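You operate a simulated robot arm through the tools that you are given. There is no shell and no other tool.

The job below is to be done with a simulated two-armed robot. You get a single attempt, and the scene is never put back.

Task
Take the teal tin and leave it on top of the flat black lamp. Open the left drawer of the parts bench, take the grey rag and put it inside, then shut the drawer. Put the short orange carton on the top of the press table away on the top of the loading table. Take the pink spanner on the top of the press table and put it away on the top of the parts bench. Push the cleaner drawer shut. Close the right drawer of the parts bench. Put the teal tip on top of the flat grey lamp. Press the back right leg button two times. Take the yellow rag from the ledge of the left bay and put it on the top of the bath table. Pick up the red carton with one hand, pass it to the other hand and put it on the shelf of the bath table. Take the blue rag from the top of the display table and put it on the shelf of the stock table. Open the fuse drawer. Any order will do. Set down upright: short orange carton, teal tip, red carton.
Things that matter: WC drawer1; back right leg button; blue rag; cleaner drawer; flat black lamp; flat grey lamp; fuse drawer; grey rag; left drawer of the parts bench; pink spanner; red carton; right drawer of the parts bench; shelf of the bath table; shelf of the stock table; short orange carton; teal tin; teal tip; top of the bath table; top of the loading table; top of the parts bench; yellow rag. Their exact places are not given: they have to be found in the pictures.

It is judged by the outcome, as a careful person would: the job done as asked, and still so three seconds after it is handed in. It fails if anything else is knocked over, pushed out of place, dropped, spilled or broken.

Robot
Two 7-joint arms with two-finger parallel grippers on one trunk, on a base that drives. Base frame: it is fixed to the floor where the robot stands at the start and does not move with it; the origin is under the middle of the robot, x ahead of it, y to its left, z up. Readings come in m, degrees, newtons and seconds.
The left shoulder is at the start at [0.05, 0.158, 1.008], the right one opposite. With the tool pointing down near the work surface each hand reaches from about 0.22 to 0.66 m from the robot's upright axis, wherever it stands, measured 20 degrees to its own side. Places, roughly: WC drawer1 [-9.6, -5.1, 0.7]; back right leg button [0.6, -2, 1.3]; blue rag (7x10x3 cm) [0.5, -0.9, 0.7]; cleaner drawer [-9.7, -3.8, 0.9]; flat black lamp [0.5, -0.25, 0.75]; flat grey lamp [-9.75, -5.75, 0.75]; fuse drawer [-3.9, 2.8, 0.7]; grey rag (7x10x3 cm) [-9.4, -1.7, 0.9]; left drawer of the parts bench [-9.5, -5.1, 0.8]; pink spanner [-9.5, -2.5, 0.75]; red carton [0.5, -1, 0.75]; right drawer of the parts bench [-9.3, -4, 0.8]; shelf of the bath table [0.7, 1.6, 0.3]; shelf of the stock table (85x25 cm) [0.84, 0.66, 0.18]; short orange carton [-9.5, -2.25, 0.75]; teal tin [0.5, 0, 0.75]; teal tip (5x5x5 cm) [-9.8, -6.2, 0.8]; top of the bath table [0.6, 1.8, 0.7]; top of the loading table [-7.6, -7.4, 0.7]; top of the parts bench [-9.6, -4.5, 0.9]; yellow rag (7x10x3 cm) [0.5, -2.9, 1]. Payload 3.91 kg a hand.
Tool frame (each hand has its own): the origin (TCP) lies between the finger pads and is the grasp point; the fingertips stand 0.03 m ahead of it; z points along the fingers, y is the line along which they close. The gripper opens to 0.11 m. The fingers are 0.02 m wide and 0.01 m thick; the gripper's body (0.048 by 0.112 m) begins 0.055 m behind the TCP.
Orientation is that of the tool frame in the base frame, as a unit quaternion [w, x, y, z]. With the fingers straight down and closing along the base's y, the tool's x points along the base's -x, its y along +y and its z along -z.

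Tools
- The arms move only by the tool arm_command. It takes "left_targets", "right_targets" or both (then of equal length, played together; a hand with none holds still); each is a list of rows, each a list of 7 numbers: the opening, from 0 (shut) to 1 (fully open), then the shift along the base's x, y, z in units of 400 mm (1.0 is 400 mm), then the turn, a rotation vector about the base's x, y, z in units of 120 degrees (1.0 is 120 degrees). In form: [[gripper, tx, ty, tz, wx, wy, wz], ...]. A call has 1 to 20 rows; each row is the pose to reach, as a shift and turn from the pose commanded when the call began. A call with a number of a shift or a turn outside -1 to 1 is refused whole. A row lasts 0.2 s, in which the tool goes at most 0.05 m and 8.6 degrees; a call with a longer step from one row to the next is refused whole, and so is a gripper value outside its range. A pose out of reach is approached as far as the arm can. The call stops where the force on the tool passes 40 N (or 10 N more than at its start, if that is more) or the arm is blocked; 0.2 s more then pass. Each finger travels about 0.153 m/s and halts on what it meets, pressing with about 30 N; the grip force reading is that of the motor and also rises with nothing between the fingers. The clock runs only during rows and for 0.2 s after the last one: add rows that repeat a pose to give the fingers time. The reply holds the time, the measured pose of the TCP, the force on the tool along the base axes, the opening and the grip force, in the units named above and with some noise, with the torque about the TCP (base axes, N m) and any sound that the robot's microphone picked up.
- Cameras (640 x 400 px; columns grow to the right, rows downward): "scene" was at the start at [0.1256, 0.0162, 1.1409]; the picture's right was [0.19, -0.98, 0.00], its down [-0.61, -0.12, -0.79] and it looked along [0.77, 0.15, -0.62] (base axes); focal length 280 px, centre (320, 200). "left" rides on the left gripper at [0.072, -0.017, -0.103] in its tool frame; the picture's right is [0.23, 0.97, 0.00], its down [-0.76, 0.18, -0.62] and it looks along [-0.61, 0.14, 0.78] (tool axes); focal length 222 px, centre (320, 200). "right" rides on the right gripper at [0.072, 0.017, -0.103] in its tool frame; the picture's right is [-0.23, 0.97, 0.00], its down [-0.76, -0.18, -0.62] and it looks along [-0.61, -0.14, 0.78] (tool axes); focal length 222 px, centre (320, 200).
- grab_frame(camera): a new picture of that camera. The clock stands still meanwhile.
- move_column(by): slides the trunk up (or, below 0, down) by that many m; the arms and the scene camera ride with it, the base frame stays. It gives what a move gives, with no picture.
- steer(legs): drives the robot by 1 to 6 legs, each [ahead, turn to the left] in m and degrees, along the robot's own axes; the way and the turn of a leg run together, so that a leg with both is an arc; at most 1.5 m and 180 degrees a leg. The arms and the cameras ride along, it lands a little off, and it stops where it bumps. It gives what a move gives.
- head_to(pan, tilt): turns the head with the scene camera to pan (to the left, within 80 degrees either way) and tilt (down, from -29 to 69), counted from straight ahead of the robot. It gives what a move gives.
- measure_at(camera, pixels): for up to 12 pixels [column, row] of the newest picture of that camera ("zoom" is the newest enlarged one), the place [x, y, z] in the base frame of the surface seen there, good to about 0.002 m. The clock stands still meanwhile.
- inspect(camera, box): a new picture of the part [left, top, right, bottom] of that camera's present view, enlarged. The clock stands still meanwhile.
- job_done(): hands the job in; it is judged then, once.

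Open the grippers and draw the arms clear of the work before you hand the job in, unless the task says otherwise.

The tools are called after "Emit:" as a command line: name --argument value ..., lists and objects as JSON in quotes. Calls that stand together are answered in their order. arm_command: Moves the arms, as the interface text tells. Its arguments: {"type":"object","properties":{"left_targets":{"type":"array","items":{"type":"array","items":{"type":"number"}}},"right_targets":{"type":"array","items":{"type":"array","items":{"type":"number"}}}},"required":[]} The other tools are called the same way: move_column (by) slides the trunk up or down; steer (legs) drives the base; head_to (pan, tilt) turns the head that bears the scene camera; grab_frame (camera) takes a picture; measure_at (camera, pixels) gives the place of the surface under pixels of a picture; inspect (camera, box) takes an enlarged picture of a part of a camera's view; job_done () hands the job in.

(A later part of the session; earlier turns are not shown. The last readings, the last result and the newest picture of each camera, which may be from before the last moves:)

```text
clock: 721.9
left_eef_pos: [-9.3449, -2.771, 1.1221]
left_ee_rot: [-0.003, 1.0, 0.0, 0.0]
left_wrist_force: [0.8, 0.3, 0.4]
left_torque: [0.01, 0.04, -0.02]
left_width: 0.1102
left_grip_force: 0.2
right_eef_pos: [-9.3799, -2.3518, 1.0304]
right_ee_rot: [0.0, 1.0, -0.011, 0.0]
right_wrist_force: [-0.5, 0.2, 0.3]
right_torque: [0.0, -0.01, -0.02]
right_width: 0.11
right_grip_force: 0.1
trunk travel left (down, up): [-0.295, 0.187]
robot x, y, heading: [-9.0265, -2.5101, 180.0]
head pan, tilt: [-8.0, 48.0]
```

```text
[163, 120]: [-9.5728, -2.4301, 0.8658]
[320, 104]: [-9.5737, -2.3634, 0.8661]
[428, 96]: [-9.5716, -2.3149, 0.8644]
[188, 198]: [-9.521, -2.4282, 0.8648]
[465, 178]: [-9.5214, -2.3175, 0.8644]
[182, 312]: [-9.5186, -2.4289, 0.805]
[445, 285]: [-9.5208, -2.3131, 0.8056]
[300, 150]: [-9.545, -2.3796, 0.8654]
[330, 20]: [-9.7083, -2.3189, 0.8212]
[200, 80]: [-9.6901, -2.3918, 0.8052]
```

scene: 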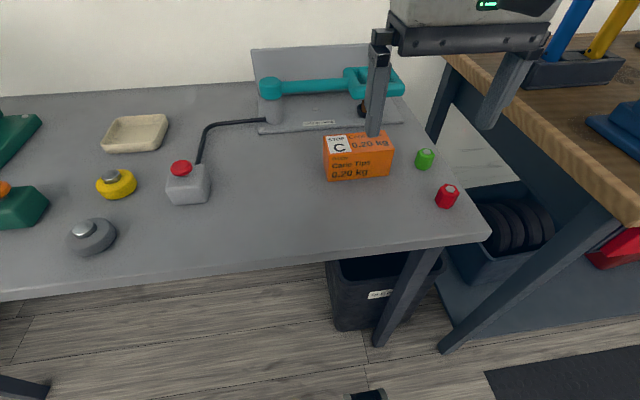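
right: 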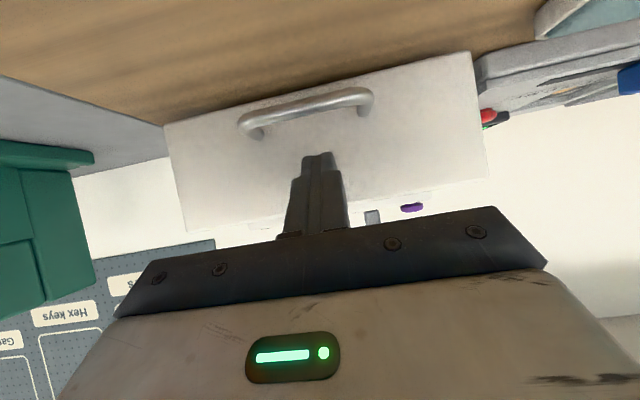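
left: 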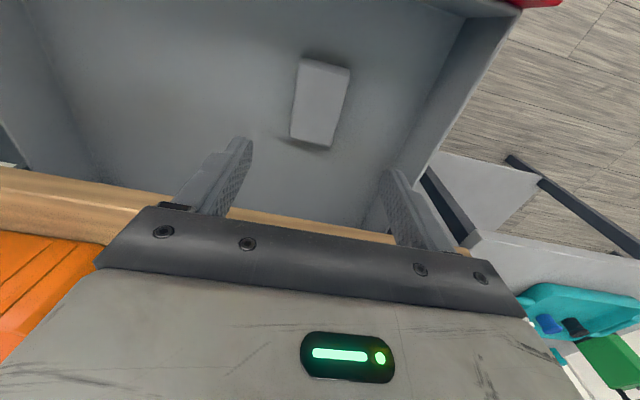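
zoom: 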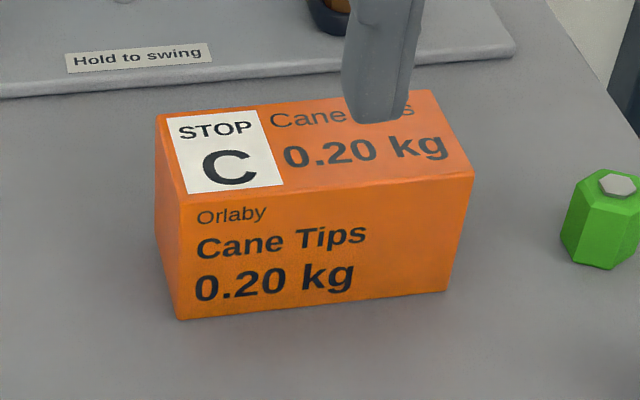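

Carton: x −9.575…−9.52, y −2.432…−2.313, z 0.80–0.866. I turn the right hand −91° and bring it above.

Emit:
arm_command --right_targets '[[0.9, -0.035, -0.004, 0, 0, 0, -0.0634], [0.8, -0.07, -0.008, 0, 0, 0, -0.1268], [0.75, -0.104, -0.0125, 0, 0, 0, -0.19], [0.75, -0.139, -0.0167, -0.02, 0, 0, -0.2537], [0.75, -0.174, -0.021, -0.04, 0, 0, -0.317], [0.75, -0.209, -0.025, -0.06, 0, 0, -0.3805], [0.75, -0.243, -0.029, -0.09, 0, 0, -0.444], [0.75, -0.278, -0.033, -0.12, 0, 0, -0.507], [0.75, -0.313, -0.0375, -0.15, 0, 0, -0.571], [0.75, -0.348, -0.042, -0.19, 0, 0, -0.634], [0.75, -0.383, -0.046, -0.22, 0, 0, -0.6976], [0.75, -0.4175, -0.05, -0.25, 0, 0, -0.761], [0.75, -0.4175, -0.05, -0.25, 0, 0, -0.761]]'

Emit:
grab_frame --camera "right"

Emit:
grab_frame --camera "scene"

```text
clock: 724.7
left_eef_pos: [-9.3447, -2.7705, 1.1236]
left_ee_rot: [-0.003, 1.0, 0.0, 0.001]
left_wrist_force: [0.3, 0.4, -0.1]
left_torque: [-0.02, 0.0, 0.0]
left_width: 0.11
left_grip_force: 0.1
right_eef_pos: [-9.5475, -2.3706, 0.9316]
right_ee_rot: [-0.001, -0.691, 0.723, 0.001]
right_wrist_force: [-0.7, 0.2, 1.0]
right_torque: [0.01, 0.01, 0.0]
right_width: 0.0823
right_grip_force: 0.0
trunk travel left (down, up): [-0.295, 0.187]
robot x, y, heading: [-9.0264, -2.5084, 180.1]
head pan, tilt: [-8.0, 48.0]
```

```text
taken
```

right: 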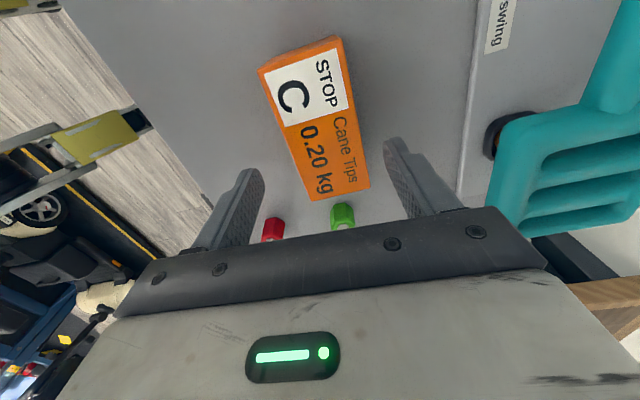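

```text
taken
```

scene: 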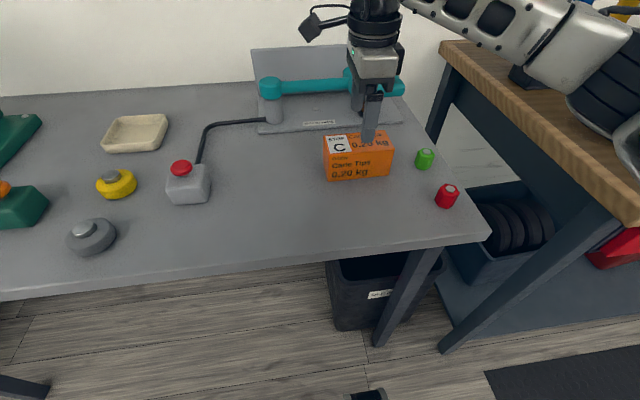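

Aligned (correcting 2.6°). I lower, grip and lift the carton.

Emit:
arm_command --right_targets '[[0.75, 0, -0.003, -0.08, 0, 0, 0.01], [0.75, 0, -0.003, -0.16, 0, 0, 0.0217], [0.75, 0, -0.003, -0.2165, 0, 0, 0.0217], [0.75, 0, -0.003, -0.2165, 0, 0, 0.0217], [0.5, 0, -0.003, -0.2165, 0, 0, 0.0217], [0.3, 0, -0.003, -0.2165, 0, 0, 0.0217], [0.3, 0, -0.003, -0.2165, 0, 0, 0.0217], [0.3, 0, -0.003, -0.12, 0, 0, 0.0217], [0.3, 0, -0.003, -0.02, 0, 0, 0.0217], [0.3, 0.02, -0.003, 0.08, 0, 0, 0.0217], [0.3, 0.06, -0.003, 0.18, 0, 0, 0.0217]]'

Emit:
grab_frame --camera "right"

Emit:
grab_frame --camera "scene"

```text
clock: 727.1
left_eef_pos: [-9.3446, -2.7709, 1.1228]
left_ee_rot: [-0.003, 1.0, -0.001, 0.001]
left_wrist_force: [-0.3, 0.7, 0.1]
left_torque: [-0.03, -0.01, 0.03]
left_width: 0.11
left_grip_force: 0.0
right_eef_pos: [-9.5229, -2.3733, 1.0037]
right_ee_rot: [-0.001, -0.707, 0.707, 0.001]
right_wrist_force: [-0.5, 0.2, -2.0]
right_torque: [0.02, -0.02, 0.04]
right_width: 0.0596
right_grip_force: 29.7
trunk travel left (down, up): [-0.295, 0.187]
robot x, y, heading: [-9.0246, -2.5103, 180.0]
head pan, tilt: [-8.0, 48.0]
```

```text
taken
```

right: 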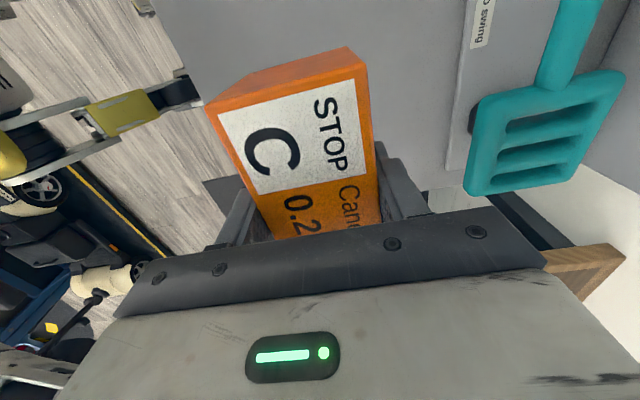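

```text
taken
```

scene: 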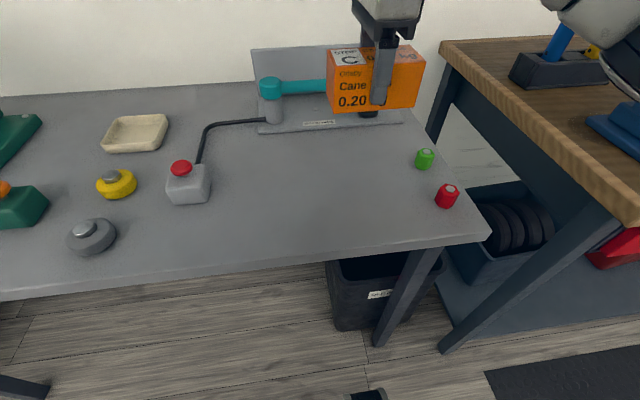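

The orange carton is held. I back off, draw the hand in and drive south to look for the loading table.

Emit:
steer --legs '[[-0.5, 0]]'

Emit:
arm_command --right_targets '[[0.3, 0.09, 0.03, 0.02, 0, 0, 0], [0.3, 0.18, 0.06, 0.03, 0, 0, 0], [0.3, 0.27, 0.1, 0.03, 0, 0, 0], [0.3, 0.35, 0.14, 0.03, 0, 0, 0]]'

Emit:
steer --legs '[[0, 90], [1.5, 0], [1.4, 0]]'

Emit:
head_to --pan 0 --tilt 20

Emit:
grab_frame --camera "scene"

Emit:
head_to --pan -50 --tilt 25

Emit:
grab_frame --camera "scene"

```text
clock: 730.1
left_eef_pos: [-8.8414, -2.7724, 1.1225]
left_ee_rot: [-0.003, 1.0, 0.003, 0.001]
left_wrist_force: [0.4, 0.4, -0.5]
left_torque: [0.02, 0.02, 0.0]
left_width: 0.1098
left_grip_force: 0.1
right_eef_pos: [-9.0202, -2.3737, 1.0036]
right_ee_rot: [-0.001, 0.709, -0.706, 0.0]
right_wrist_force: [0.4, 0.7, -0.8]
right_torque: [0.0, -0.01, -0.01]
right_width: 0.0599
right_grip_force: 29.9
trunk travel left (down, up): [-0.295, 0.187]
robot x, y, heading: [-8.522, -2.5076, -179.7]
head pan, tilt: [-8.0, 48.0]
```

```text
clock: 731.1
left_eef_pos: [-8.8416, -2.7709, 1.1223]
left_ee_rot: [-0.002, 1.0, 0.002, 0.001]
left_wrist_force: [0.6, -0.1, 0.8]
left_torque: [0.03, 0.02, 0.0]
left_width: 0.1099
left_grip_force: 0.1
right_eef_pos: [-8.8806, -2.3179, 1.0185]
right_ee_rot: [0.001, 0.708, -0.706, -0.001]
right_wrist_force: [0.7, 0.9, -2.0]
right_torque: [-0.01, 0.0, 0.01]
right_width: 0.06
right_grip_force: 30.0
trunk travel left (down, up): [-0.295, 0.187]
robot x, y, heading: [-8.5301, -2.508, -179.8]
head pan, tilt: [-8.0, 48.0]
```

```text
clock: 749.0
left_eef_pos: [-8.1555, -5.7136, 1.1224]
left_ee_rot: [-0.003, 0.687, 0.726, -0.002]
left_wrist_force: [-0.1, 0.5, -0.7]
left_torque: [-0.03, -0.01, -0.01]
left_width: 0.1101
left_grip_force: 0.0
right_eef_pos: [-8.6086, -5.7743, 1.0192]
right_ee_rot: [0.0, 1.0, 0.027, 0.001]
right_wrist_force: [-0.4, -0.1, -2.0]
right_torque: [-0.03, -0.03, -0.01]
right_width: 0.0598
right_grip_force: 30.4
trunk travel left (down, up): [-0.295, 0.187]
robot x, y, heading: [-8.4334, -5.4088, -86.7]
head pan, tilt: [-8.0, 48.0]
```

```text
clock: 749.9
left_eef_pos: [-8.1559, -5.7139, 1.1229]
left_ee_rot: [-0.003, 0.687, 0.726, -0.001]
left_wrist_force: [0.4, -0.6, 0.0]
left_torque: [0.02, 0.01, -0.03]
left_width: 0.1099
left_grip_force: 0.1
right_eef_pos: [-8.6078, -5.7756, 1.0174]
right_ee_rot: [0.001, 1.0, 0.027, 0.0]
right_wrist_force: [0.0, -1.0, -1.9]
right_torque: [-0.01, -0.01, 0.01]
right_width: 0.0597
right_grip_force: 30.6
trunk travel left (down, up): [-0.295, 0.187]
robot x, y, heading: [-8.4334, -5.4128, -87.1]
head pan, tilt: [0.0, 20.0]
```

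```text
taken
```

scene: 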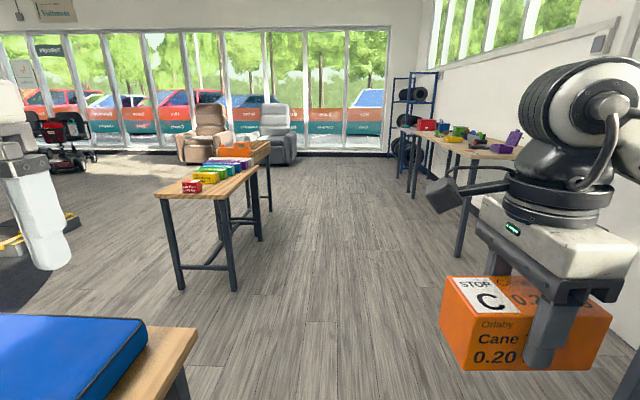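

```text
clock: 751.1
left_eef_pos: [-8.1566, -5.7131, 1.1225]
left_ee_rot: [-0.003, 0.687, 0.727, -0.001]
left_wrist_force: [0.3, 0.0, 0.0]
left_torque: [0.0, 0.01, -0.03]
left_width: 0.1101
left_grip_force: 0.0
right_eef_pos: [-8.6081, -5.7755, 1.0182]
right_ee_rot: [0.0, 1.0, 0.027, 0.0]
right_wrist_force: [-0.2, 0.5, -2.4]
right_torque: [-0.01, 0.02, 0.02]
right_width: 0.0598
right_grip_force: 30.3
trunk travel left (down, up): [-0.295, 0.187]
robot x, y, heading: [-8.4356, -5.4083, -86.8]
head pan, tilt: [-50.0, 25.0]
```

```text
taken
```

scene: 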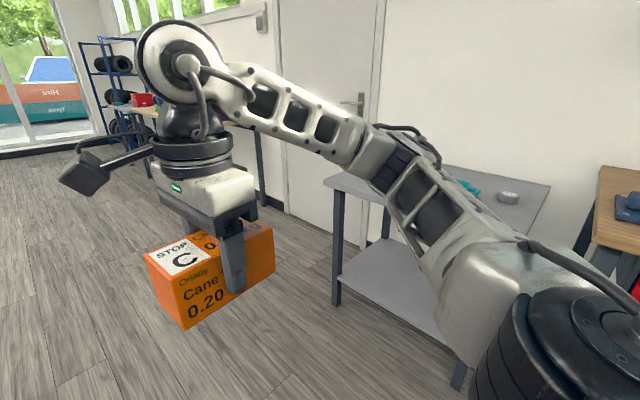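

I measure the tables ahead: the one with coloured boxes at (230,175) and the blue-padded one at lower left.

Emit:
head_to --pan 0 --tilt 20

Emit:
grab_frame --camera "scene"

Emit:
measure_at --camera "scene" --pixels '[[215, 195], [165, 195], [255, 165], [235, 180], [195, 186], [180, 285], [235, 285], [195, 345], [140, 330], [240, 150], [225, 165], [440, 160]]'

Emit:
inspect --camera "scene" --box '[140, 110, 300, 230]'

```text
clock: 752.2
left_eef_pos: [-8.1567, -5.7133, 1.1227]
left_ee_rot: [-0.002, 0.687, 0.727, -0.001]
left_wrist_force: [0.0, 0.2, 0.6]
left_torque: [0.0, 0.06, 0.0]
left_width: 0.11
left_grip_force: 0.0
right_eef_pos: [-8.6075, -5.7761, 1.0183]
right_ee_rot: [0.0, 1.0, 0.028, 0.0]
right_wrist_force: [0.5, -1.2, -2.5]
right_torque: [0.01, -0.01, 0.0]
right_width: 0.0595
right_grip_force: 30.4
trunk travel left (down, up): [-0.295, 0.187]
robot x, y, heading: [-8.4359, -5.4125, -86.8]
head pan, tilt: [0.0, 20.0]
```

```text
taken
```

scene: 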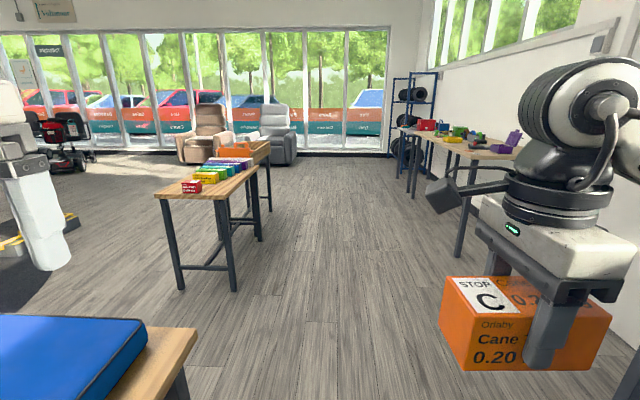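

```text
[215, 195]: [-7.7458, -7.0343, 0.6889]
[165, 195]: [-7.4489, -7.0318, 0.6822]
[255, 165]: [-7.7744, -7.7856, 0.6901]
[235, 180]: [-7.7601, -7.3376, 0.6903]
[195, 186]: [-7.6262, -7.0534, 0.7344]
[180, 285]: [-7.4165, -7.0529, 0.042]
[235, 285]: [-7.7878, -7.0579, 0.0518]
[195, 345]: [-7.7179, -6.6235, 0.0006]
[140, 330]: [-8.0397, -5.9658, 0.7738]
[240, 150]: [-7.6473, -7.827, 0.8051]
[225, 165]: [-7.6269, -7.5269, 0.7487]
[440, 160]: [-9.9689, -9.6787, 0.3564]
```

```text
3.33 times, centred on (220, 170) of scene
```

zoom: 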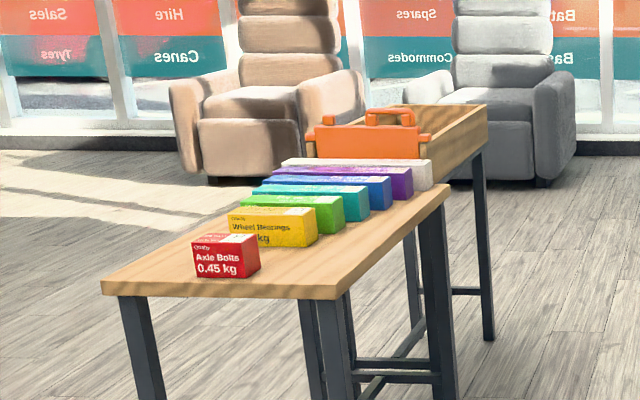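

The near table (x −7.79…−7.43, y from −7.03, z 0.69) with the coloured boxes is the loading table. I drive south along x≈−8.55 and face it from the west.

Emit:
steer --legs '[[0, -12], [1.0, 0], [0, 10], [0.9, 0], [0, 88]]'

Emit:
head_to --pan 0 --tilt 35

Emit:
grab_frame --camera "scene"

```text
clock: 766.9
left_eef_pos: [-8.2447, -7.0062, 1.1213]
left_ee_rot: [-0.002, -0.003, 1.0, -0.003]
left_wrist_force: [-0.2, -0.4, 0.0]
left_torque: [-0.01, 0.02, -0.01]
left_width: 0.1099
left_grip_force: 0.1
right_eef_pos: [-8.2062, -7.4602, 1.0184]
right_ee_rot: [0.001, 0.706, 0.708, 0.0]
right_wrist_force: [0.1, -0.4, -1.7]
right_torque: [0.03, 0.0, -0.02]
right_width: 0.0598
right_grip_force: 30.0
trunk travel left (down, up): [-0.295, 0.187]
robot x, y, heading: [-8.562, -7.2682, 0.5]
head pan, tilt: [0.0, 20.0]
```

```text
clock: 767.6
left_eef_pos: [-8.2438, -7.0054, 1.1223]
left_ee_rot: [-0.001, -0.003, 1.0, -0.002]
left_wrist_force: [0.0, 0.9, 0.0]
left_torque: [-0.02, -0.03, -0.02]
left_width: 0.11
left_grip_force: 0.2
right_eef_pos: [-8.2067, -7.4598, 1.018]
right_ee_rot: [-0.001, 0.706, 0.708, 0.0]
right_wrist_force: [0.0, 0.4, -2.3]
right_torque: [-0.01, -0.01, 0.0]
right_width: 0.0598
right_grip_force: 30.1
trunk travel left (down, up): [-0.295, 0.187]
robot x, y, heading: [-8.5619, -7.2687, 0.1]
head pan, tilt: [0.0, 35.0]
```

```text
taken
```

scene: 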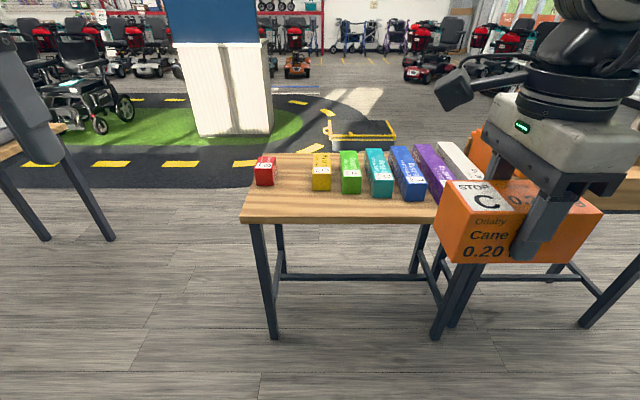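

I see the row of boxes with a gap between red (265,170) and yellow (321,171). I measure the gap and the front strip.

Emit:
measure_at --camera "scene" --pixels '[[277, 185], [312, 190], [255, 186], [330, 190], [295, 165], [295, 205], [245, 212], [430, 212], [400, 205], [265, 158], [312, 155], [360, 200]]'

Emit:
inspect --camera "scene" --box '[230, 130, 470, 250]'

```text
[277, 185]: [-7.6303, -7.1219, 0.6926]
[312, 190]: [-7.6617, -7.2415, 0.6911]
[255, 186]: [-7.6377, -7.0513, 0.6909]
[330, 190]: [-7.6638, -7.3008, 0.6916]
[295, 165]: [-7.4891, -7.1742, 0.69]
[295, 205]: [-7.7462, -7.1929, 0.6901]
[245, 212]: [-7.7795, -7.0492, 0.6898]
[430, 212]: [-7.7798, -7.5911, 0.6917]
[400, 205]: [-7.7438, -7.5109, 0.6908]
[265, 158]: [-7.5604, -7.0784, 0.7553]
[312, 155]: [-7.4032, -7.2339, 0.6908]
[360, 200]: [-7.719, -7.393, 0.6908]
```

```text
2.67 times, centred on (350, 190) of scene
```

zoom: 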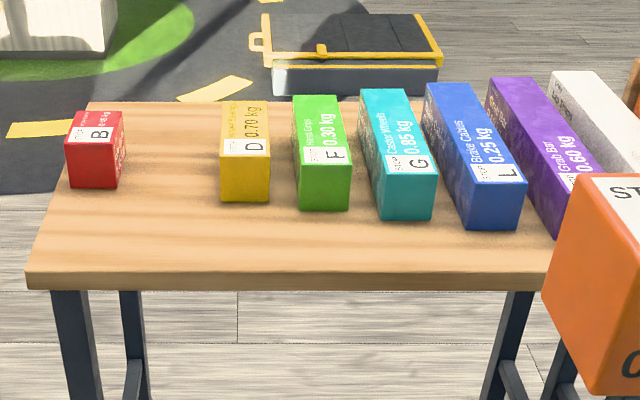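

The boxes are ordered by stop letter; C belongs in the 12 cm gap between B and D. I turn the hand back +90° (carton lengthwise) and drive closer.

Emit:
arm_command --right_targets '[[0.3, 0, 0, 0, 0, 0, 0.068], [0.3, 0, 0, 0, 0, 0, 0.136], [0.3, 0, 0, 0, 0, 0, 0.204], [0.3, 0, 0, 0, 0, 0, 0.273], [0.3, 0, 0, 0, 0, 0, 0.341], [0.3, 0, 0, 0, 0, 0, 0.409], [0.3, 0, 0, 0, 0, 0, 0.477], [0.3, 0, 0, 0, 0, 0, 0.545], [0.3, 0, 0, 0, 0, 0, 0.614], [0.3, 0, 0, 0, 0, 0, 0.682], [0.3, 0, 0, 0, 0, 0, 0.75], [0.3, 0, 0, 0, 0, 0, 0.75]]'

Emit:
steer --legs '[[0, 29.7], [0.484, 0], [0, -29.9]]'

Emit:
head_to --pan -10 --tilt 45

Emit:
grab_frame --camera "scene"

```text
clock: 770.2
left_eef_pos: [-8.245, -7.0067, 1.1219]
left_ee_rot: [-0.001, -0.003, 1.0, -0.002]
left_wrist_force: [0.0, -0.7, 0.3]
left_torque: [0.01, -0.02, -0.01]
left_width: 0.1103
left_grip_force: 0.0
right_eef_pos: [-8.2052, -7.4612, 1.0171]
right_ee_rot: [0.0, -0.002, 1.0, 0.001]
right_wrist_force: [-0.1, 0.2, -2.2]
right_torque: [0.02, -0.03, 0.06]
right_width: 0.0597
right_grip_force: 30.2
trunk travel left (down, up): [-0.295, 0.187]
robot x, y, heading: [-8.5621, -7.2723, 0.4]
head pan, tilt: [0.0, 35.0]
```

```text
clock: 776.0
left_eef_pos: [-7.8293, -6.7689, 1.1219]
left_ee_rot: [0.0, -0.002, 1.0, -0.003]
left_wrist_force: [-0.6, 0.2, -0.5]
left_torque: [0.01, 0.01, 0.01]
left_width: 0.11
left_grip_force: 0.0
right_eef_pos: [-7.7895, -7.2224, 1.0178]
right_ee_rot: [0.001, -0.002, 1.0, 0.0]
right_wrist_force: [0.9, 0.5, -1.2]
right_torque: [-0.01, 0.01, 0.01]
right_width: 0.0597
right_grip_force: 29.7
trunk travel left (down, up): [-0.295, 0.187]
robot x, y, heading: [-8.1467, -7.0291, 0.3]
head pan, tilt: [0.0, 35.0]
```

```text
clock: 776.7
left_eef_pos: [-7.8286, -6.768, 1.1206]
left_ee_rot: [-0.001, -0.001, 1.0, -0.003]
left_wrist_force: [1.2, 0.0, 0.5]
left_torque: [0.01, 0.01, 0.02]
left_width: 0.11
left_grip_force: 0.1
right_eef_pos: [-7.7904, -7.2231, 1.0188]
right_ee_rot: [0.0, -0.001, 1.0, 0.0]
right_wrist_force: [-0.4, 0.5, -2.5]
right_torque: [0.0, -0.01, 0.02]
right_width: 0.0597
right_grip_force: 30.1
trunk travel left (down, up): [-0.295, 0.187]
robot x, y, heading: [-8.1469, -7.0296, 0.2]
head pan, tilt: [-10.0, 45.0]
```

```text
taken
```

scene: 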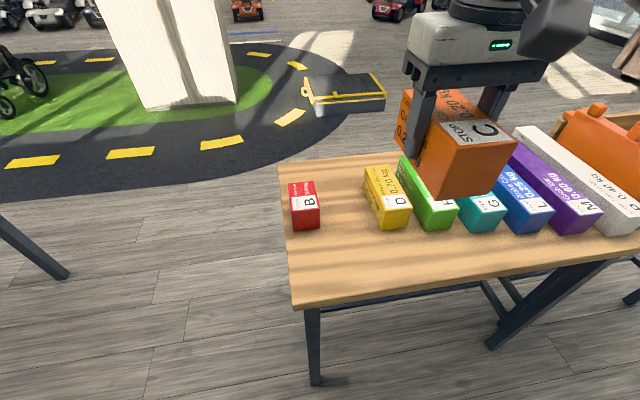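

I measure the red box's right side and the yellow box's left side exactly.

Emit:
inspect --camera "scene" --box '[270, 140, 430, 260]'

Emit:
measure_at --camera "scene" --pixels '[[319, 227], [320, 205], [314, 182], [294, 228], [380, 228], [382, 208], [363, 170], [345, 200], [345, 240], [370, 190], [316, 195]]'

```text
3.33 times, centred on (350, 200) of scene
```

zoom: 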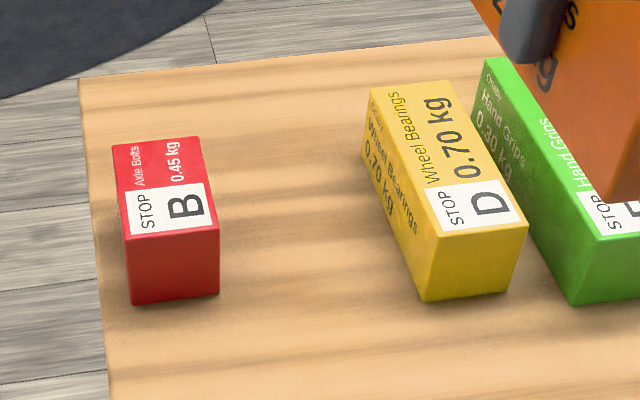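

```text
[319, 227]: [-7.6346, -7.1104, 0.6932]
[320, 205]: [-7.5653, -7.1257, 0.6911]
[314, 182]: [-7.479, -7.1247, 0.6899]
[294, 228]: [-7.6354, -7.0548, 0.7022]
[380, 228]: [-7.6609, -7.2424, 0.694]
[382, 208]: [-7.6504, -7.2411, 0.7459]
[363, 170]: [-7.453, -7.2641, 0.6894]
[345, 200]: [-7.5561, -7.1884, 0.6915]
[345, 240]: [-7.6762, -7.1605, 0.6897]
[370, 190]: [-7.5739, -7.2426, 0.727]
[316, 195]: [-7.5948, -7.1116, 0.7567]
```

Gap from y −7.111 to −7.2425. I carry the carton above its middle (−7.60, −7.177) and lower it to just above the boxes first.

Emit:
arm_command --right_targets '[[0.3, 0.12, 0.03, 0, 0, 0, 0], [0.3, 0.24, 0.06, 0, 0, 0, 0], [0.3, 0.36, 0.09, -0.02, 0, 0, 0], [0.3, 0.475, 0.115, -0.06, 0, 0, 0], [0.3, 0.475, 0.115, -0.18, 0, 0, 0], [0.3, 0.475, 0.115, -0.3, 0, 0, 0], [0.3, 0.475, 0.115, -0.42, 0, 0, 0], [0.3, 0.475, 0.115, -0.5, 0, 0, 0], [0.3, 0.475, 0.115, -0.5, 0, 0, 0]]'

Emit:
grab_frame --camera "right"

Emit:
grab_frame --camera "scene"

```text
refused: row 3 steps farther than a row can; nothing moved
```

```text
taken
```

right: 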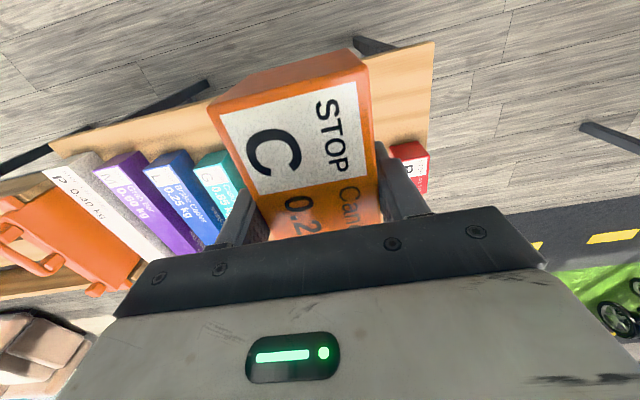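

```text
taken
```

scene: 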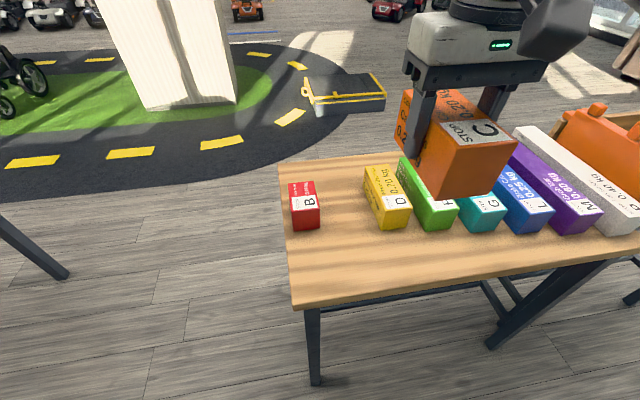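

One row was slightly too long; I repeat with shorter steps.

Emit:
arm_command --right_targets '[[0.3, 0.1, 0.025, 0, 0, 0, 0], [0.3, 0.2, 0.05, 0, 0, 0, 0], [0.3, 0.3, 0.075, 0, 0, 0, 0], [0.3, 0.4, 0.1, 0, 0, 0, 0], [0.3, 0.475, 0.115, -0.05, 0, 0, 0], [0.3, 0.475, 0.115, -0.16, 0, 0, 0], [0.3, 0.475, 0.115, -0.28, 0, 0, 0], [0.3, 0.475, 0.115, -0.4, 0, 0, 0], [0.3, 0.475, 0.115, -0.5, 0, 0, 0], [0.3, 0.475, 0.115, -0.5, 0, 0, 0]]'

Emit:
grab_frame --camera "right"

Emit:
inspect --camera "scene" --box '[270, 110, 450, 250]'

```text
clock: 778.9
left_eef_pos: [-7.8308, -6.7681, 1.1212]
left_ee_rot: [0.0, -0.001, 1.0, -0.002]
left_wrist_force: [0.8, -0.7, 0.3]
left_torque: [-0.02, 0.03, 0.0]
left_width: 0.1099
left_grip_force: 0.1
right_eef_pos: [-7.6015, -7.1759, 0.8198]
right_ee_rot: [-0.001, -0.001, 1.0, 0.0]
right_wrist_force: [0.2, -0.3, -2.3]
right_torque: [0.0, -0.01, 0.02]
right_width: 0.0596
right_grip_force: 30.2
trunk travel left (down, up): [-0.295, 0.187]
robot x, y, heading: [-8.149, -7.0286, 0.6]
head pan, tilt: [-10.0, 45.0]
```

```text
taken
```

right: 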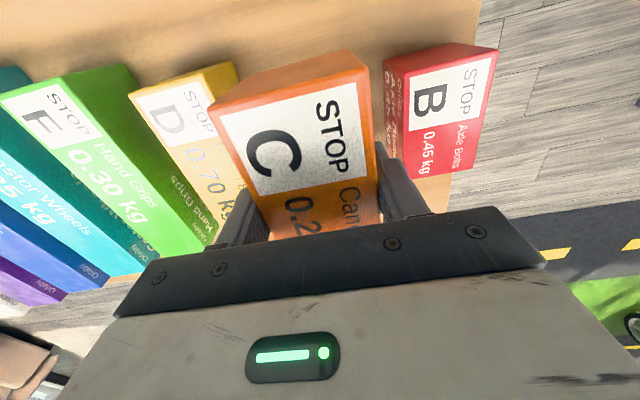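

```text
2.86 times, centred on (360, 180) of scene
```

zoom: 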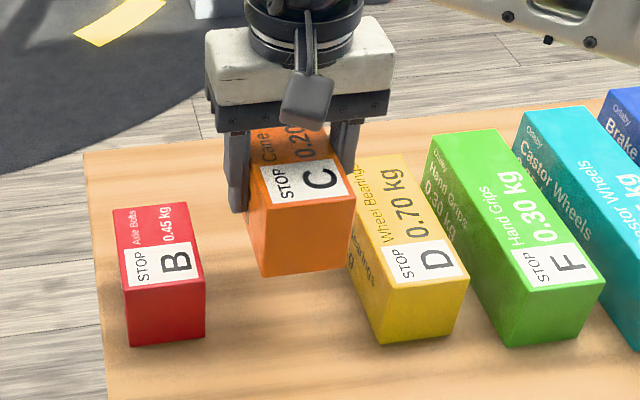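

Well between B and D. I lower until it touches the table.

Emit:
arm_command --right_targets '[[0.3, 0, -0.002, -0.08, 0, 0, 0], [0.3, 0, -0.002, -0.16, 0, 0, 0], [0.3, 0, -0.002, -0.195, 0, 0, 0], [0.3, 0, -0.002, -0.207, 0, 0, 0], [0.3, 0, -0.002, -0.213, 0, 0, 0], [0.3, 0, -0.002, -0.213, 0, 0, 0]]'

```text
clock: 780.3
left_eef_pos: [-7.8311, -6.7671, 1.1222]
left_ee_rot: [0.0, -0.002, 1.0, -0.002]
left_wrist_force: [-0.1, 0.6, 0.2]
left_torque: [-0.02, 0.02, -0.03]
left_width: 0.1099
left_grip_force: 0.0
right_eef_pos: [-7.6005, -7.1769, 0.7349]
right_ee_rot: [0.001, -0.002, 1.0, 0.0]
right_wrist_force: [-1.8, -2.6, 10.6]
right_torque: [-0.18, 0.87, 0.12]
right_width: 0.0598
right_grip_force: 30.1
trunk travel left (down, up): [-0.295, 0.187]
robot x, y, heading: [-8.1447, -7.0304, -0.1]
head pan, tilt: [-10.0, 45.0]
```

Contact (10 N). I open narrowly (to 0.08) so as not to touch the neighbours, and rise.

Emit:
arm_command --right_targets '[[0.6, 0, 0, 0.002, 0, 0, 0], [0.72, 0, 0, 0.002, 0, 0, 0], [0.72, 0, 0, 0.002, 0, 0, 0], [0.72, 0, 0, 0.1, 0, 0, 0], [0.72, 0, 0, 0.2, 0, 0, 0], [0.72, 0, 0, 0.32, 0, 0, 0], [0.8, 0, 0, 0.43, 0, 0, 0], [0.9, -0.05, 0, 0.53, 0, 0, 0], [1, -0.15, -0.02, 0.56, 0, 0, 0], [1, -0.25, -0.05, 0.58, 0, 0, 0], [1, -0.35, -0.08, 0.6, 0, 0, 0]]'

Emit:
grab_frame --camera "scene"

```text
clock: 782.7
left_eef_pos: [-7.8304, -6.7679, 1.122]
left_ee_rot: [-0.001, -0.002, 1.0, -0.002]
left_wrist_force: [0.3, -0.5, -0.2]
left_torque: [-0.05, -0.02, -0.01]
left_width: 0.1098
left_grip_force: 0.0
right_eef_pos: [-7.741, -7.2075, 0.9703]
right_ee_rot: [0.0, -0.002, 1.0, -0.001]
right_wrist_force: [0.5, -0.3, -0.3]
right_torque: [-0.02, -0.01, 0.02]
right_width: 0.1099
right_grip_force: 0.1
trunk travel left (down, up): [-0.295, 0.187]
robot x, y, heading: [-8.1466, -7.0292, 0.2]
head pan, tilt: [-10.0, 45.0]
```

```text
taken
```

scene: 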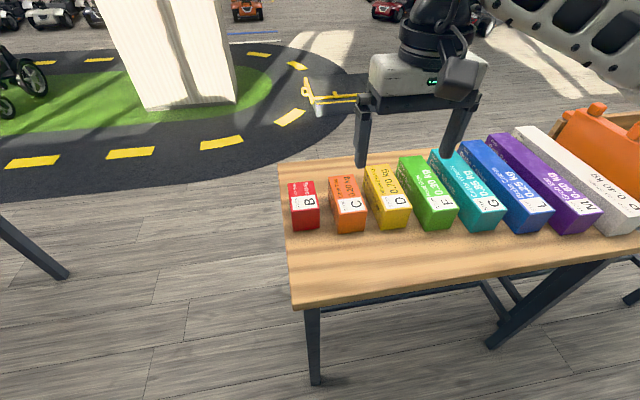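

The orange carton stands between B and D. Last: the teal tip. I back off and drive to the grey table by the wall.

Emit:
steer --legs '[[-0.4, 0], [0, 90], [1.05, 0], [0, 90]]'

Emit:
head_to --pan 0 --tilt 32

Emit:
grab_frame --camera "scene"

```text
clock: 797.8
left_eef_pos: [-8.8548, -6.2345, 1.1215]
left_ee_rot: [-0.003, 1.0, -0.014, 0.0]
left_wrist_force: [-0.1, -0.7, 0.0]
left_torque: [0.03, 0.0, 0.0]
left_width: 0.11
left_grip_force: 0.0
right_eef_pos: [-8.9284, -5.7931, 0.9718]
right_ee_rot: [-0.001, 1.0, -0.015, 0.0]
right_wrist_force: [0.3, 0.3, -0.3]
right_torque: [0.03, -0.03, -0.01]
right_width: 0.11
right_grip_force: 0.0
trunk travel left (down, up): [-0.295, 0.187]
robot x, y, heading: [-8.5322, -5.9829, 178.1]
head pan, tilt: [-10.0, 45.0]
```

```text
clock: 798.6
left_eef_pos: [-8.8536, -6.2362, 1.1207]
left_ee_rot: [-0.003, 1.0, -0.014, 0.001]
left_wrist_force: [0.4, 0.1, -0.6]
left_torque: [0.01, 0.02, 0.01]
left_width: 0.1099
left_grip_force: 0.1
right_eef_pos: [-8.9293, -5.7939, 0.972]
right_ee_rot: [0.0, 1.0, -0.015, 0.0]
right_wrist_force: [0.8, 0.0, -0.3]
right_torque: [0.01, -0.02, 0.03]
right_width: 0.1102
right_grip_force: 0.1
trunk travel left (down, up): [-0.295, 0.187]
robot x, y, heading: [-8.5294, -5.9825, 178.0]
head pan, tilt: [0.0, 32.0]
```

```text
taken
```

scene: 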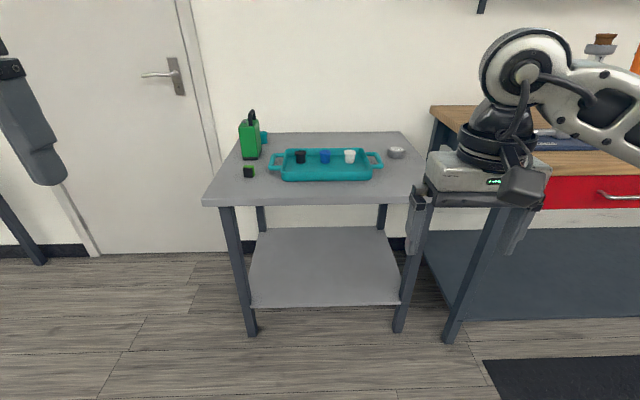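

Emit:
inspect --camera "scene" --box '[200, 90, 440, 220]'

Emit:
measure_at --camera "scene" --pixels '[[264, 137], [264, 142], [250, 150], [249, 172], [397, 150], [397, 157], [389, 153], [405, 153], [300, 157], [350, 157], [320, 190], [385, 140]]'

```text
2.67 times, centred on (320, 155) of scene
```

zoom: 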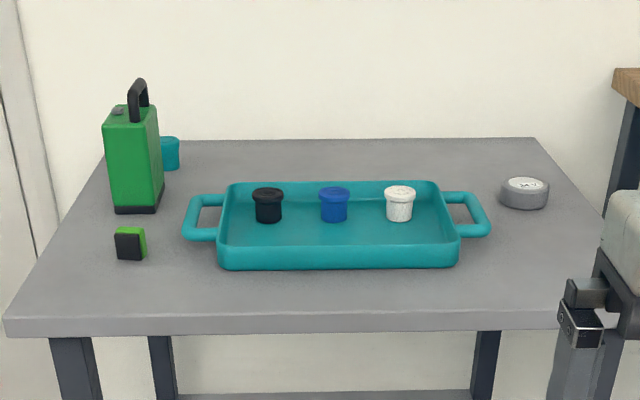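

```text
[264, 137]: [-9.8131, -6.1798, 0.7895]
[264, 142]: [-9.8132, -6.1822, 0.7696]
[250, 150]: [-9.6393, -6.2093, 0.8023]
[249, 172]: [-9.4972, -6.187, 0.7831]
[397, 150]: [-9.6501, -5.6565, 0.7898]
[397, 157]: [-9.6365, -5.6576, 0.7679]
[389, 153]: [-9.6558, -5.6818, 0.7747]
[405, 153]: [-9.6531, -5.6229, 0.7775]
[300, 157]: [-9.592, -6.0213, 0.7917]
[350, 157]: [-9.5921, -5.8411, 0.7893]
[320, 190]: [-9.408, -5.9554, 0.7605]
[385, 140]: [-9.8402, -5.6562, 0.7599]
```

The teal tip is at the back left, (−9.83, −6.185), behind the green battery; too far from the front. I check whether there is room to reach it from the table's left (south) side.

Emit:
head_to --pan 35 --tilt 32

Emit:
grab_frame --camera "scene"

```text
clock: 799.6
left_eef_pos: [-8.8539, -6.2353, 1.1212]
left_ee_rot: [-0.003, 1.0, -0.014, 0.001]
left_wrist_force: [0.2, 0.1, 0.3]
left_torque: [0.0, -0.02, 0.0]
left_width: 0.11
left_grip_force: 0.1
right_eef_pos: [-8.9296, -5.7922, 0.971]
right_ee_rot: [0.0, 1.0, -0.015, 0.001]
right_wrist_force: [0.3, 0.0, -0.4]
right_torque: [0.0, -0.02, -0.02]
right_width: 0.1102
right_grip_force: 0.0
trunk travel left (down, up): [-0.295, 0.187]
robot x, y, heading: [-8.5281, -5.9831, 178.4]
head pan, tilt: [35.0, 32.0]
```

```text
taken
```

scene: 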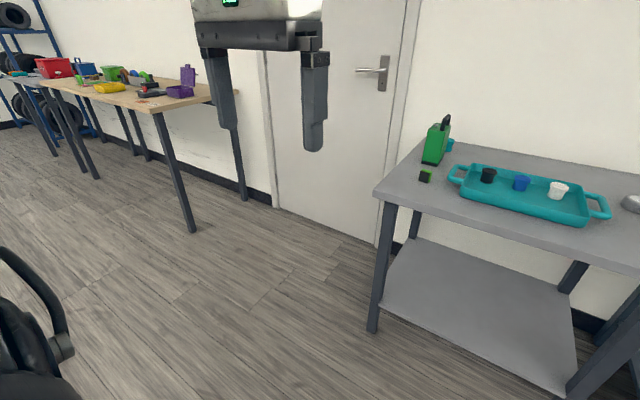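

Emit:
measure_at --camera "scene" --pixels '[[375, 190], [425, 140], [370, 325], [190, 230], [155, 112], [245, 200], [340, 220], [450, 143], [450, 148], [440, 130], [432, 160], [240, 60]]'

Emit:
inspect --camera "scene" --box '[370, 90, 500, 210]'

```text
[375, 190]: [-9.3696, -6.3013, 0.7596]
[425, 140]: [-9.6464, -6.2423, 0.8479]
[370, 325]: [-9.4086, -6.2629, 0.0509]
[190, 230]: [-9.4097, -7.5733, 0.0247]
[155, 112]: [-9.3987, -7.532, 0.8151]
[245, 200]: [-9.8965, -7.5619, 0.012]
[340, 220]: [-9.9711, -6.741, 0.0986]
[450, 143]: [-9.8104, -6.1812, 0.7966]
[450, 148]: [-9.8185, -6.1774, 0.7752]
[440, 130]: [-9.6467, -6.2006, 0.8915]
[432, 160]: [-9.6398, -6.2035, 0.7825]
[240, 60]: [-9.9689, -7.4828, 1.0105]
```

```text
3.33 times, centred on (435, 150) of scene
```

zoom: 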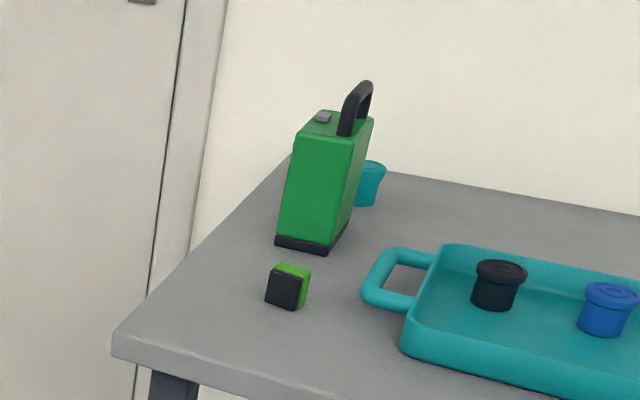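

There is a 1.2 m gap south of the table. I'll stand at its left-front corner facing northwest and reach the tip with the right hand from above. First I raise the right hand and tuck the left, then drive around the corner.

Emit:
arm_command --left_targets '[[1, 0.06, 0, 0, 0, 0, 0], [1, 0.12, 0.02, 0, 0, 0, 0], [1, 0.18, 0.03, 0, 0, 0, 0]]' --right_targets '[[1, 0, 0, 0.11, 0, 0, 0], [1, 0.03, 0, 0.22, 0, 0, 0], [1, 0.06, 0, 0.33, 0, 0, 0]]'

Emit:
steer --legs '[[0, 80], [0.84, 0], [0, -92.5]]'

Emit:
head_to --pan -10 --tilt 35

Emit:
grab_frame --camera "scene"

```text
clock: 800.4
left_eef_pos: [-8.7823, -6.2241, 1.1222]
left_ee_rot: [-0.003, 1.0, -0.015, 0.002]
left_wrist_force: [-0.4, -0.3, 0.6]
left_torque: [0.04, 0.0, -0.03]
left_width: 0.1101
left_grip_force: 0.2
right_eef_pos: [-8.903, -5.7913, 1.1027]
right_ee_rot: [0.0, 1.0, -0.014, 0.001]
right_wrist_force: [-0.3, 0.1, 0.4]
right_torque: [-0.02, 0.01, 0.02]
right_width: 0.11
right_grip_force: 0.1
trunk travel left (down, up): [-0.295, 0.187]
robot x, y, heading: [-8.5281, -5.9843, 178.2]
head pan, tilt: [35.0, 32.0]
```

```text
clock: 812.2
left_eef_pos: [-8.9989, -6.9853, 1.1208]
left_ee_rot: [-0.003, 0.992, -0.123, 0.001]
left_wrist_force: [0.2, 0.5, 0.3]
left_torque: [0.03, -0.03, 0.03]
left_width: 0.1098
left_grip_force: 0.1
right_eef_pos: [-9.0258, -6.5361, 1.1027]
right_ee_rot: [0.0, 0.993, -0.122, 0.0]
right_wrist_force: [0.6, 0.0, -0.3]
right_torque: [-0.02, -0.01, 0.0]
right_width: 0.1102
right_grip_force: 0.0
trunk travel left (down, up): [-0.295, 0.187]
robot x, y, heading: [-8.6968, -6.806, 166.2]
head pan, tilt: [35.0, 32.0]
```

```text
clock: 813.3
left_eef_pos: [-8.9976, -6.9849, 1.1217]
left_ee_rot: [-0.003, 0.993, -0.122, 0.002]
left_wrist_force: [1.1, 0.1, -0.4]
left_torque: [0.01, 0.03, 0.0]
left_width: 0.1098
left_grip_force: 0.1
right_eef_pos: [-9.0256, -6.5367, 1.1012]
right_ee_rot: [0.0, 0.993, -0.122, 0.0]
right_wrist_force: [0.2, 0.1, 1.1]
right_torque: [0.04, 0.03, 0.01]
right_width: 0.1099
right_grip_force: 0.0
trunk travel left (down, up): [-0.295, 0.187]
robot x, y, heading: [-8.701, -6.8053, 166.1]
head pan, tilt: [-10.0, 35.0]
```

```text
taken
```

scene: 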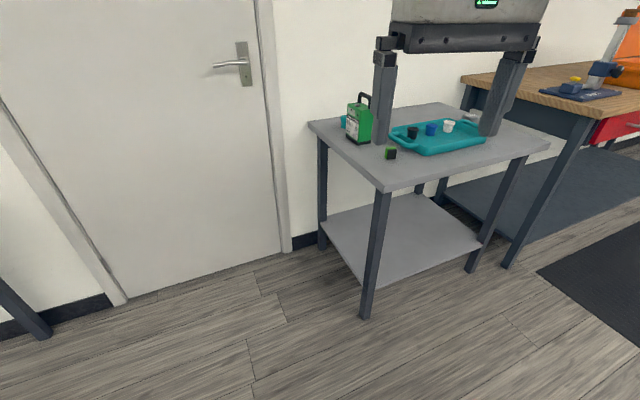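

The corner is free. I measure the door handle and battery, then drive on.

Emit:
measure_at --camera "scene" --pixels '[[225, 64], [243, 62], [344, 121], [357, 120], [372, 125], [352, 135], [365, 97], [335, 125], [386, 190], [315, 122]]'

Emit:
inspect --camera "scene" --box '[310, 80, 430, 170]'

```text
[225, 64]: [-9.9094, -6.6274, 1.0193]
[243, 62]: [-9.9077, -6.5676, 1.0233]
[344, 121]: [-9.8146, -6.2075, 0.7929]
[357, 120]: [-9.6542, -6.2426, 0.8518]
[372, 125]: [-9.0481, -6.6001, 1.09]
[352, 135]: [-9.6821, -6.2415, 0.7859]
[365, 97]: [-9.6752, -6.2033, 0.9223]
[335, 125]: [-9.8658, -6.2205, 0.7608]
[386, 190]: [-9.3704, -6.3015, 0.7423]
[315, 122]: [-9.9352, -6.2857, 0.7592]
```

```text
4.44 times, centred on (370, 125) of scene
```

zoom: 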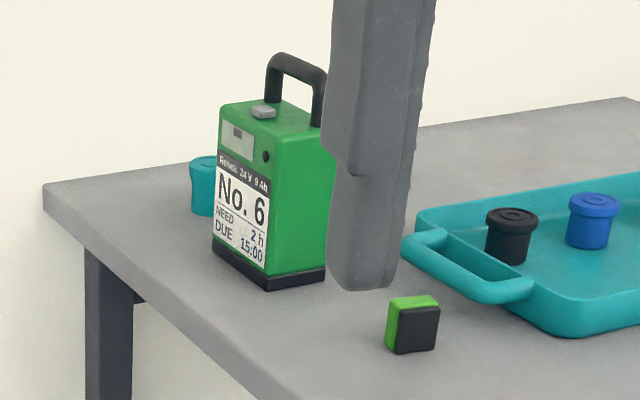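

The battery's handle reaches z≈0.94; the right hand is at 1.10, so it will pass over. I drive ahead and turn to heading 150°.

Emit:
steer --legs '[[0.73, 0], [0, -16]]'

Emit:
head_to --pan -15 --tilt 45

Emit:
grab_frame --camera "scene"

```text
clock: 818.1
left_eef_pos: [-9.7315, -6.7226, 1.1214]
left_ee_rot: [-0.002, 0.966, -0.259, 0.002]
left_wrist_force: [-1.0, 0.3, 0.1]
left_torque: [0.01, 0.02, 0.03]
left_width: 0.11
left_grip_force: 0.0
right_eef_pos: [-9.6336, -6.284, 1.1027]
right_ee_rot: [0.0, 0.966, -0.26, 0.0]
right_wrist_force: [-0.2, 0.4, -0.3]
right_torque: [0.0, -0.03, 0.0]
right_width: 0.1097
right_grip_force: 0.0
trunk travel left (down, up): [-0.295, 0.187]
robot x, y, heading: [-9.3955, -6.6327, 149.9]
head pan, tilt: [-10.0, 35.0]
```

```text
clock: 818.9
left_eef_pos: [-9.7323, -6.7241, 1.1206]
left_ee_rot: [-0.003, 0.966, -0.259, 0.001]
left_wrist_force: [0.0, -0.3, 0.9]
left_torque: [0.01, 0.02, 0.01]
left_width: 0.1099
left_grip_force: 0.0
right_eef_pos: [-9.6323, -6.2857, 1.1029]
right_ee_rot: [0.0, 0.966, -0.259, 0.001]
right_wrist_force: [0.5, 0.7, 0.6]
right_torque: [0.0, 0.03, -0.03]
right_width: 0.1099
right_grip_force: 0.1
trunk travel left (down, up): [-0.295, 0.187]
robot x, y, heading: [-9.3938, -6.6291, 150.0]
head pan, tilt: [-15.0, 45.0]
```

```text
taken
```

scene: 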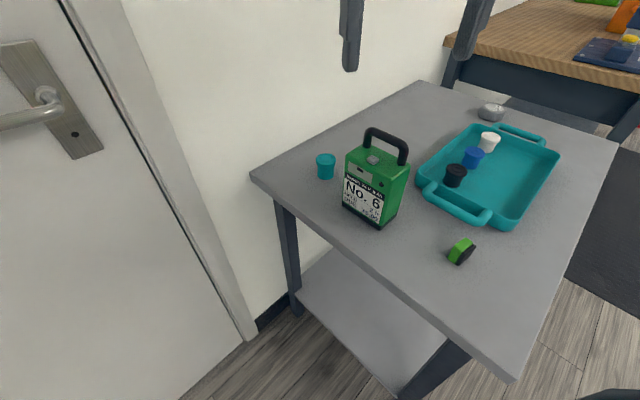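

Now the tip is fully visible at (326,166). I zoom and measure it and the battery.

Emit:
inspect --camera "scene" --box '[280, 110, 440, 240]'

Emit:
measure_at --camera "scene" --pixels '[[326, 157], [326, 163], [317, 160], [335, 160], [326, 178], [330, 190], [347, 158], [345, 200], [378, 227], [385, 130], [408, 165], [370, 160]]'

```text
3.08 times, centred on (360, 175) of scene
```

zoom: 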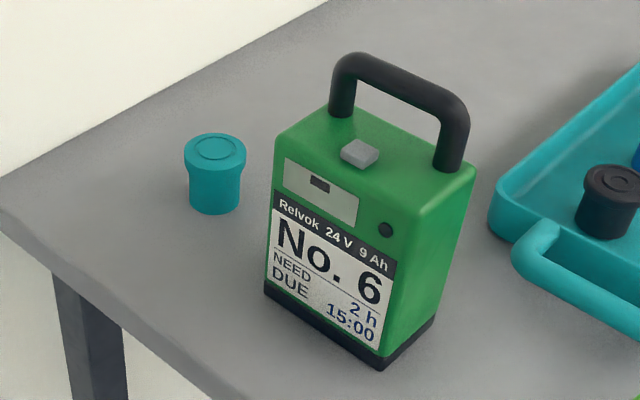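

```text
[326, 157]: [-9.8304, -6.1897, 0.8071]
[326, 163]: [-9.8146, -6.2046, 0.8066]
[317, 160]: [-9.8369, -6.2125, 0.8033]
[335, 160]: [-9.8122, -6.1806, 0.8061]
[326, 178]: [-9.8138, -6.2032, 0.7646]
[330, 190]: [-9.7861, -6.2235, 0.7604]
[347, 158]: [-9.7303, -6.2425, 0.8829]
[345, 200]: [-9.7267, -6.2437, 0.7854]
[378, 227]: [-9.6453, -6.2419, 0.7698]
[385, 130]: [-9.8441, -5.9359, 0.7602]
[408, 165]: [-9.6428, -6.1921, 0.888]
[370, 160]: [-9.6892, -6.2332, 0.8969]
```

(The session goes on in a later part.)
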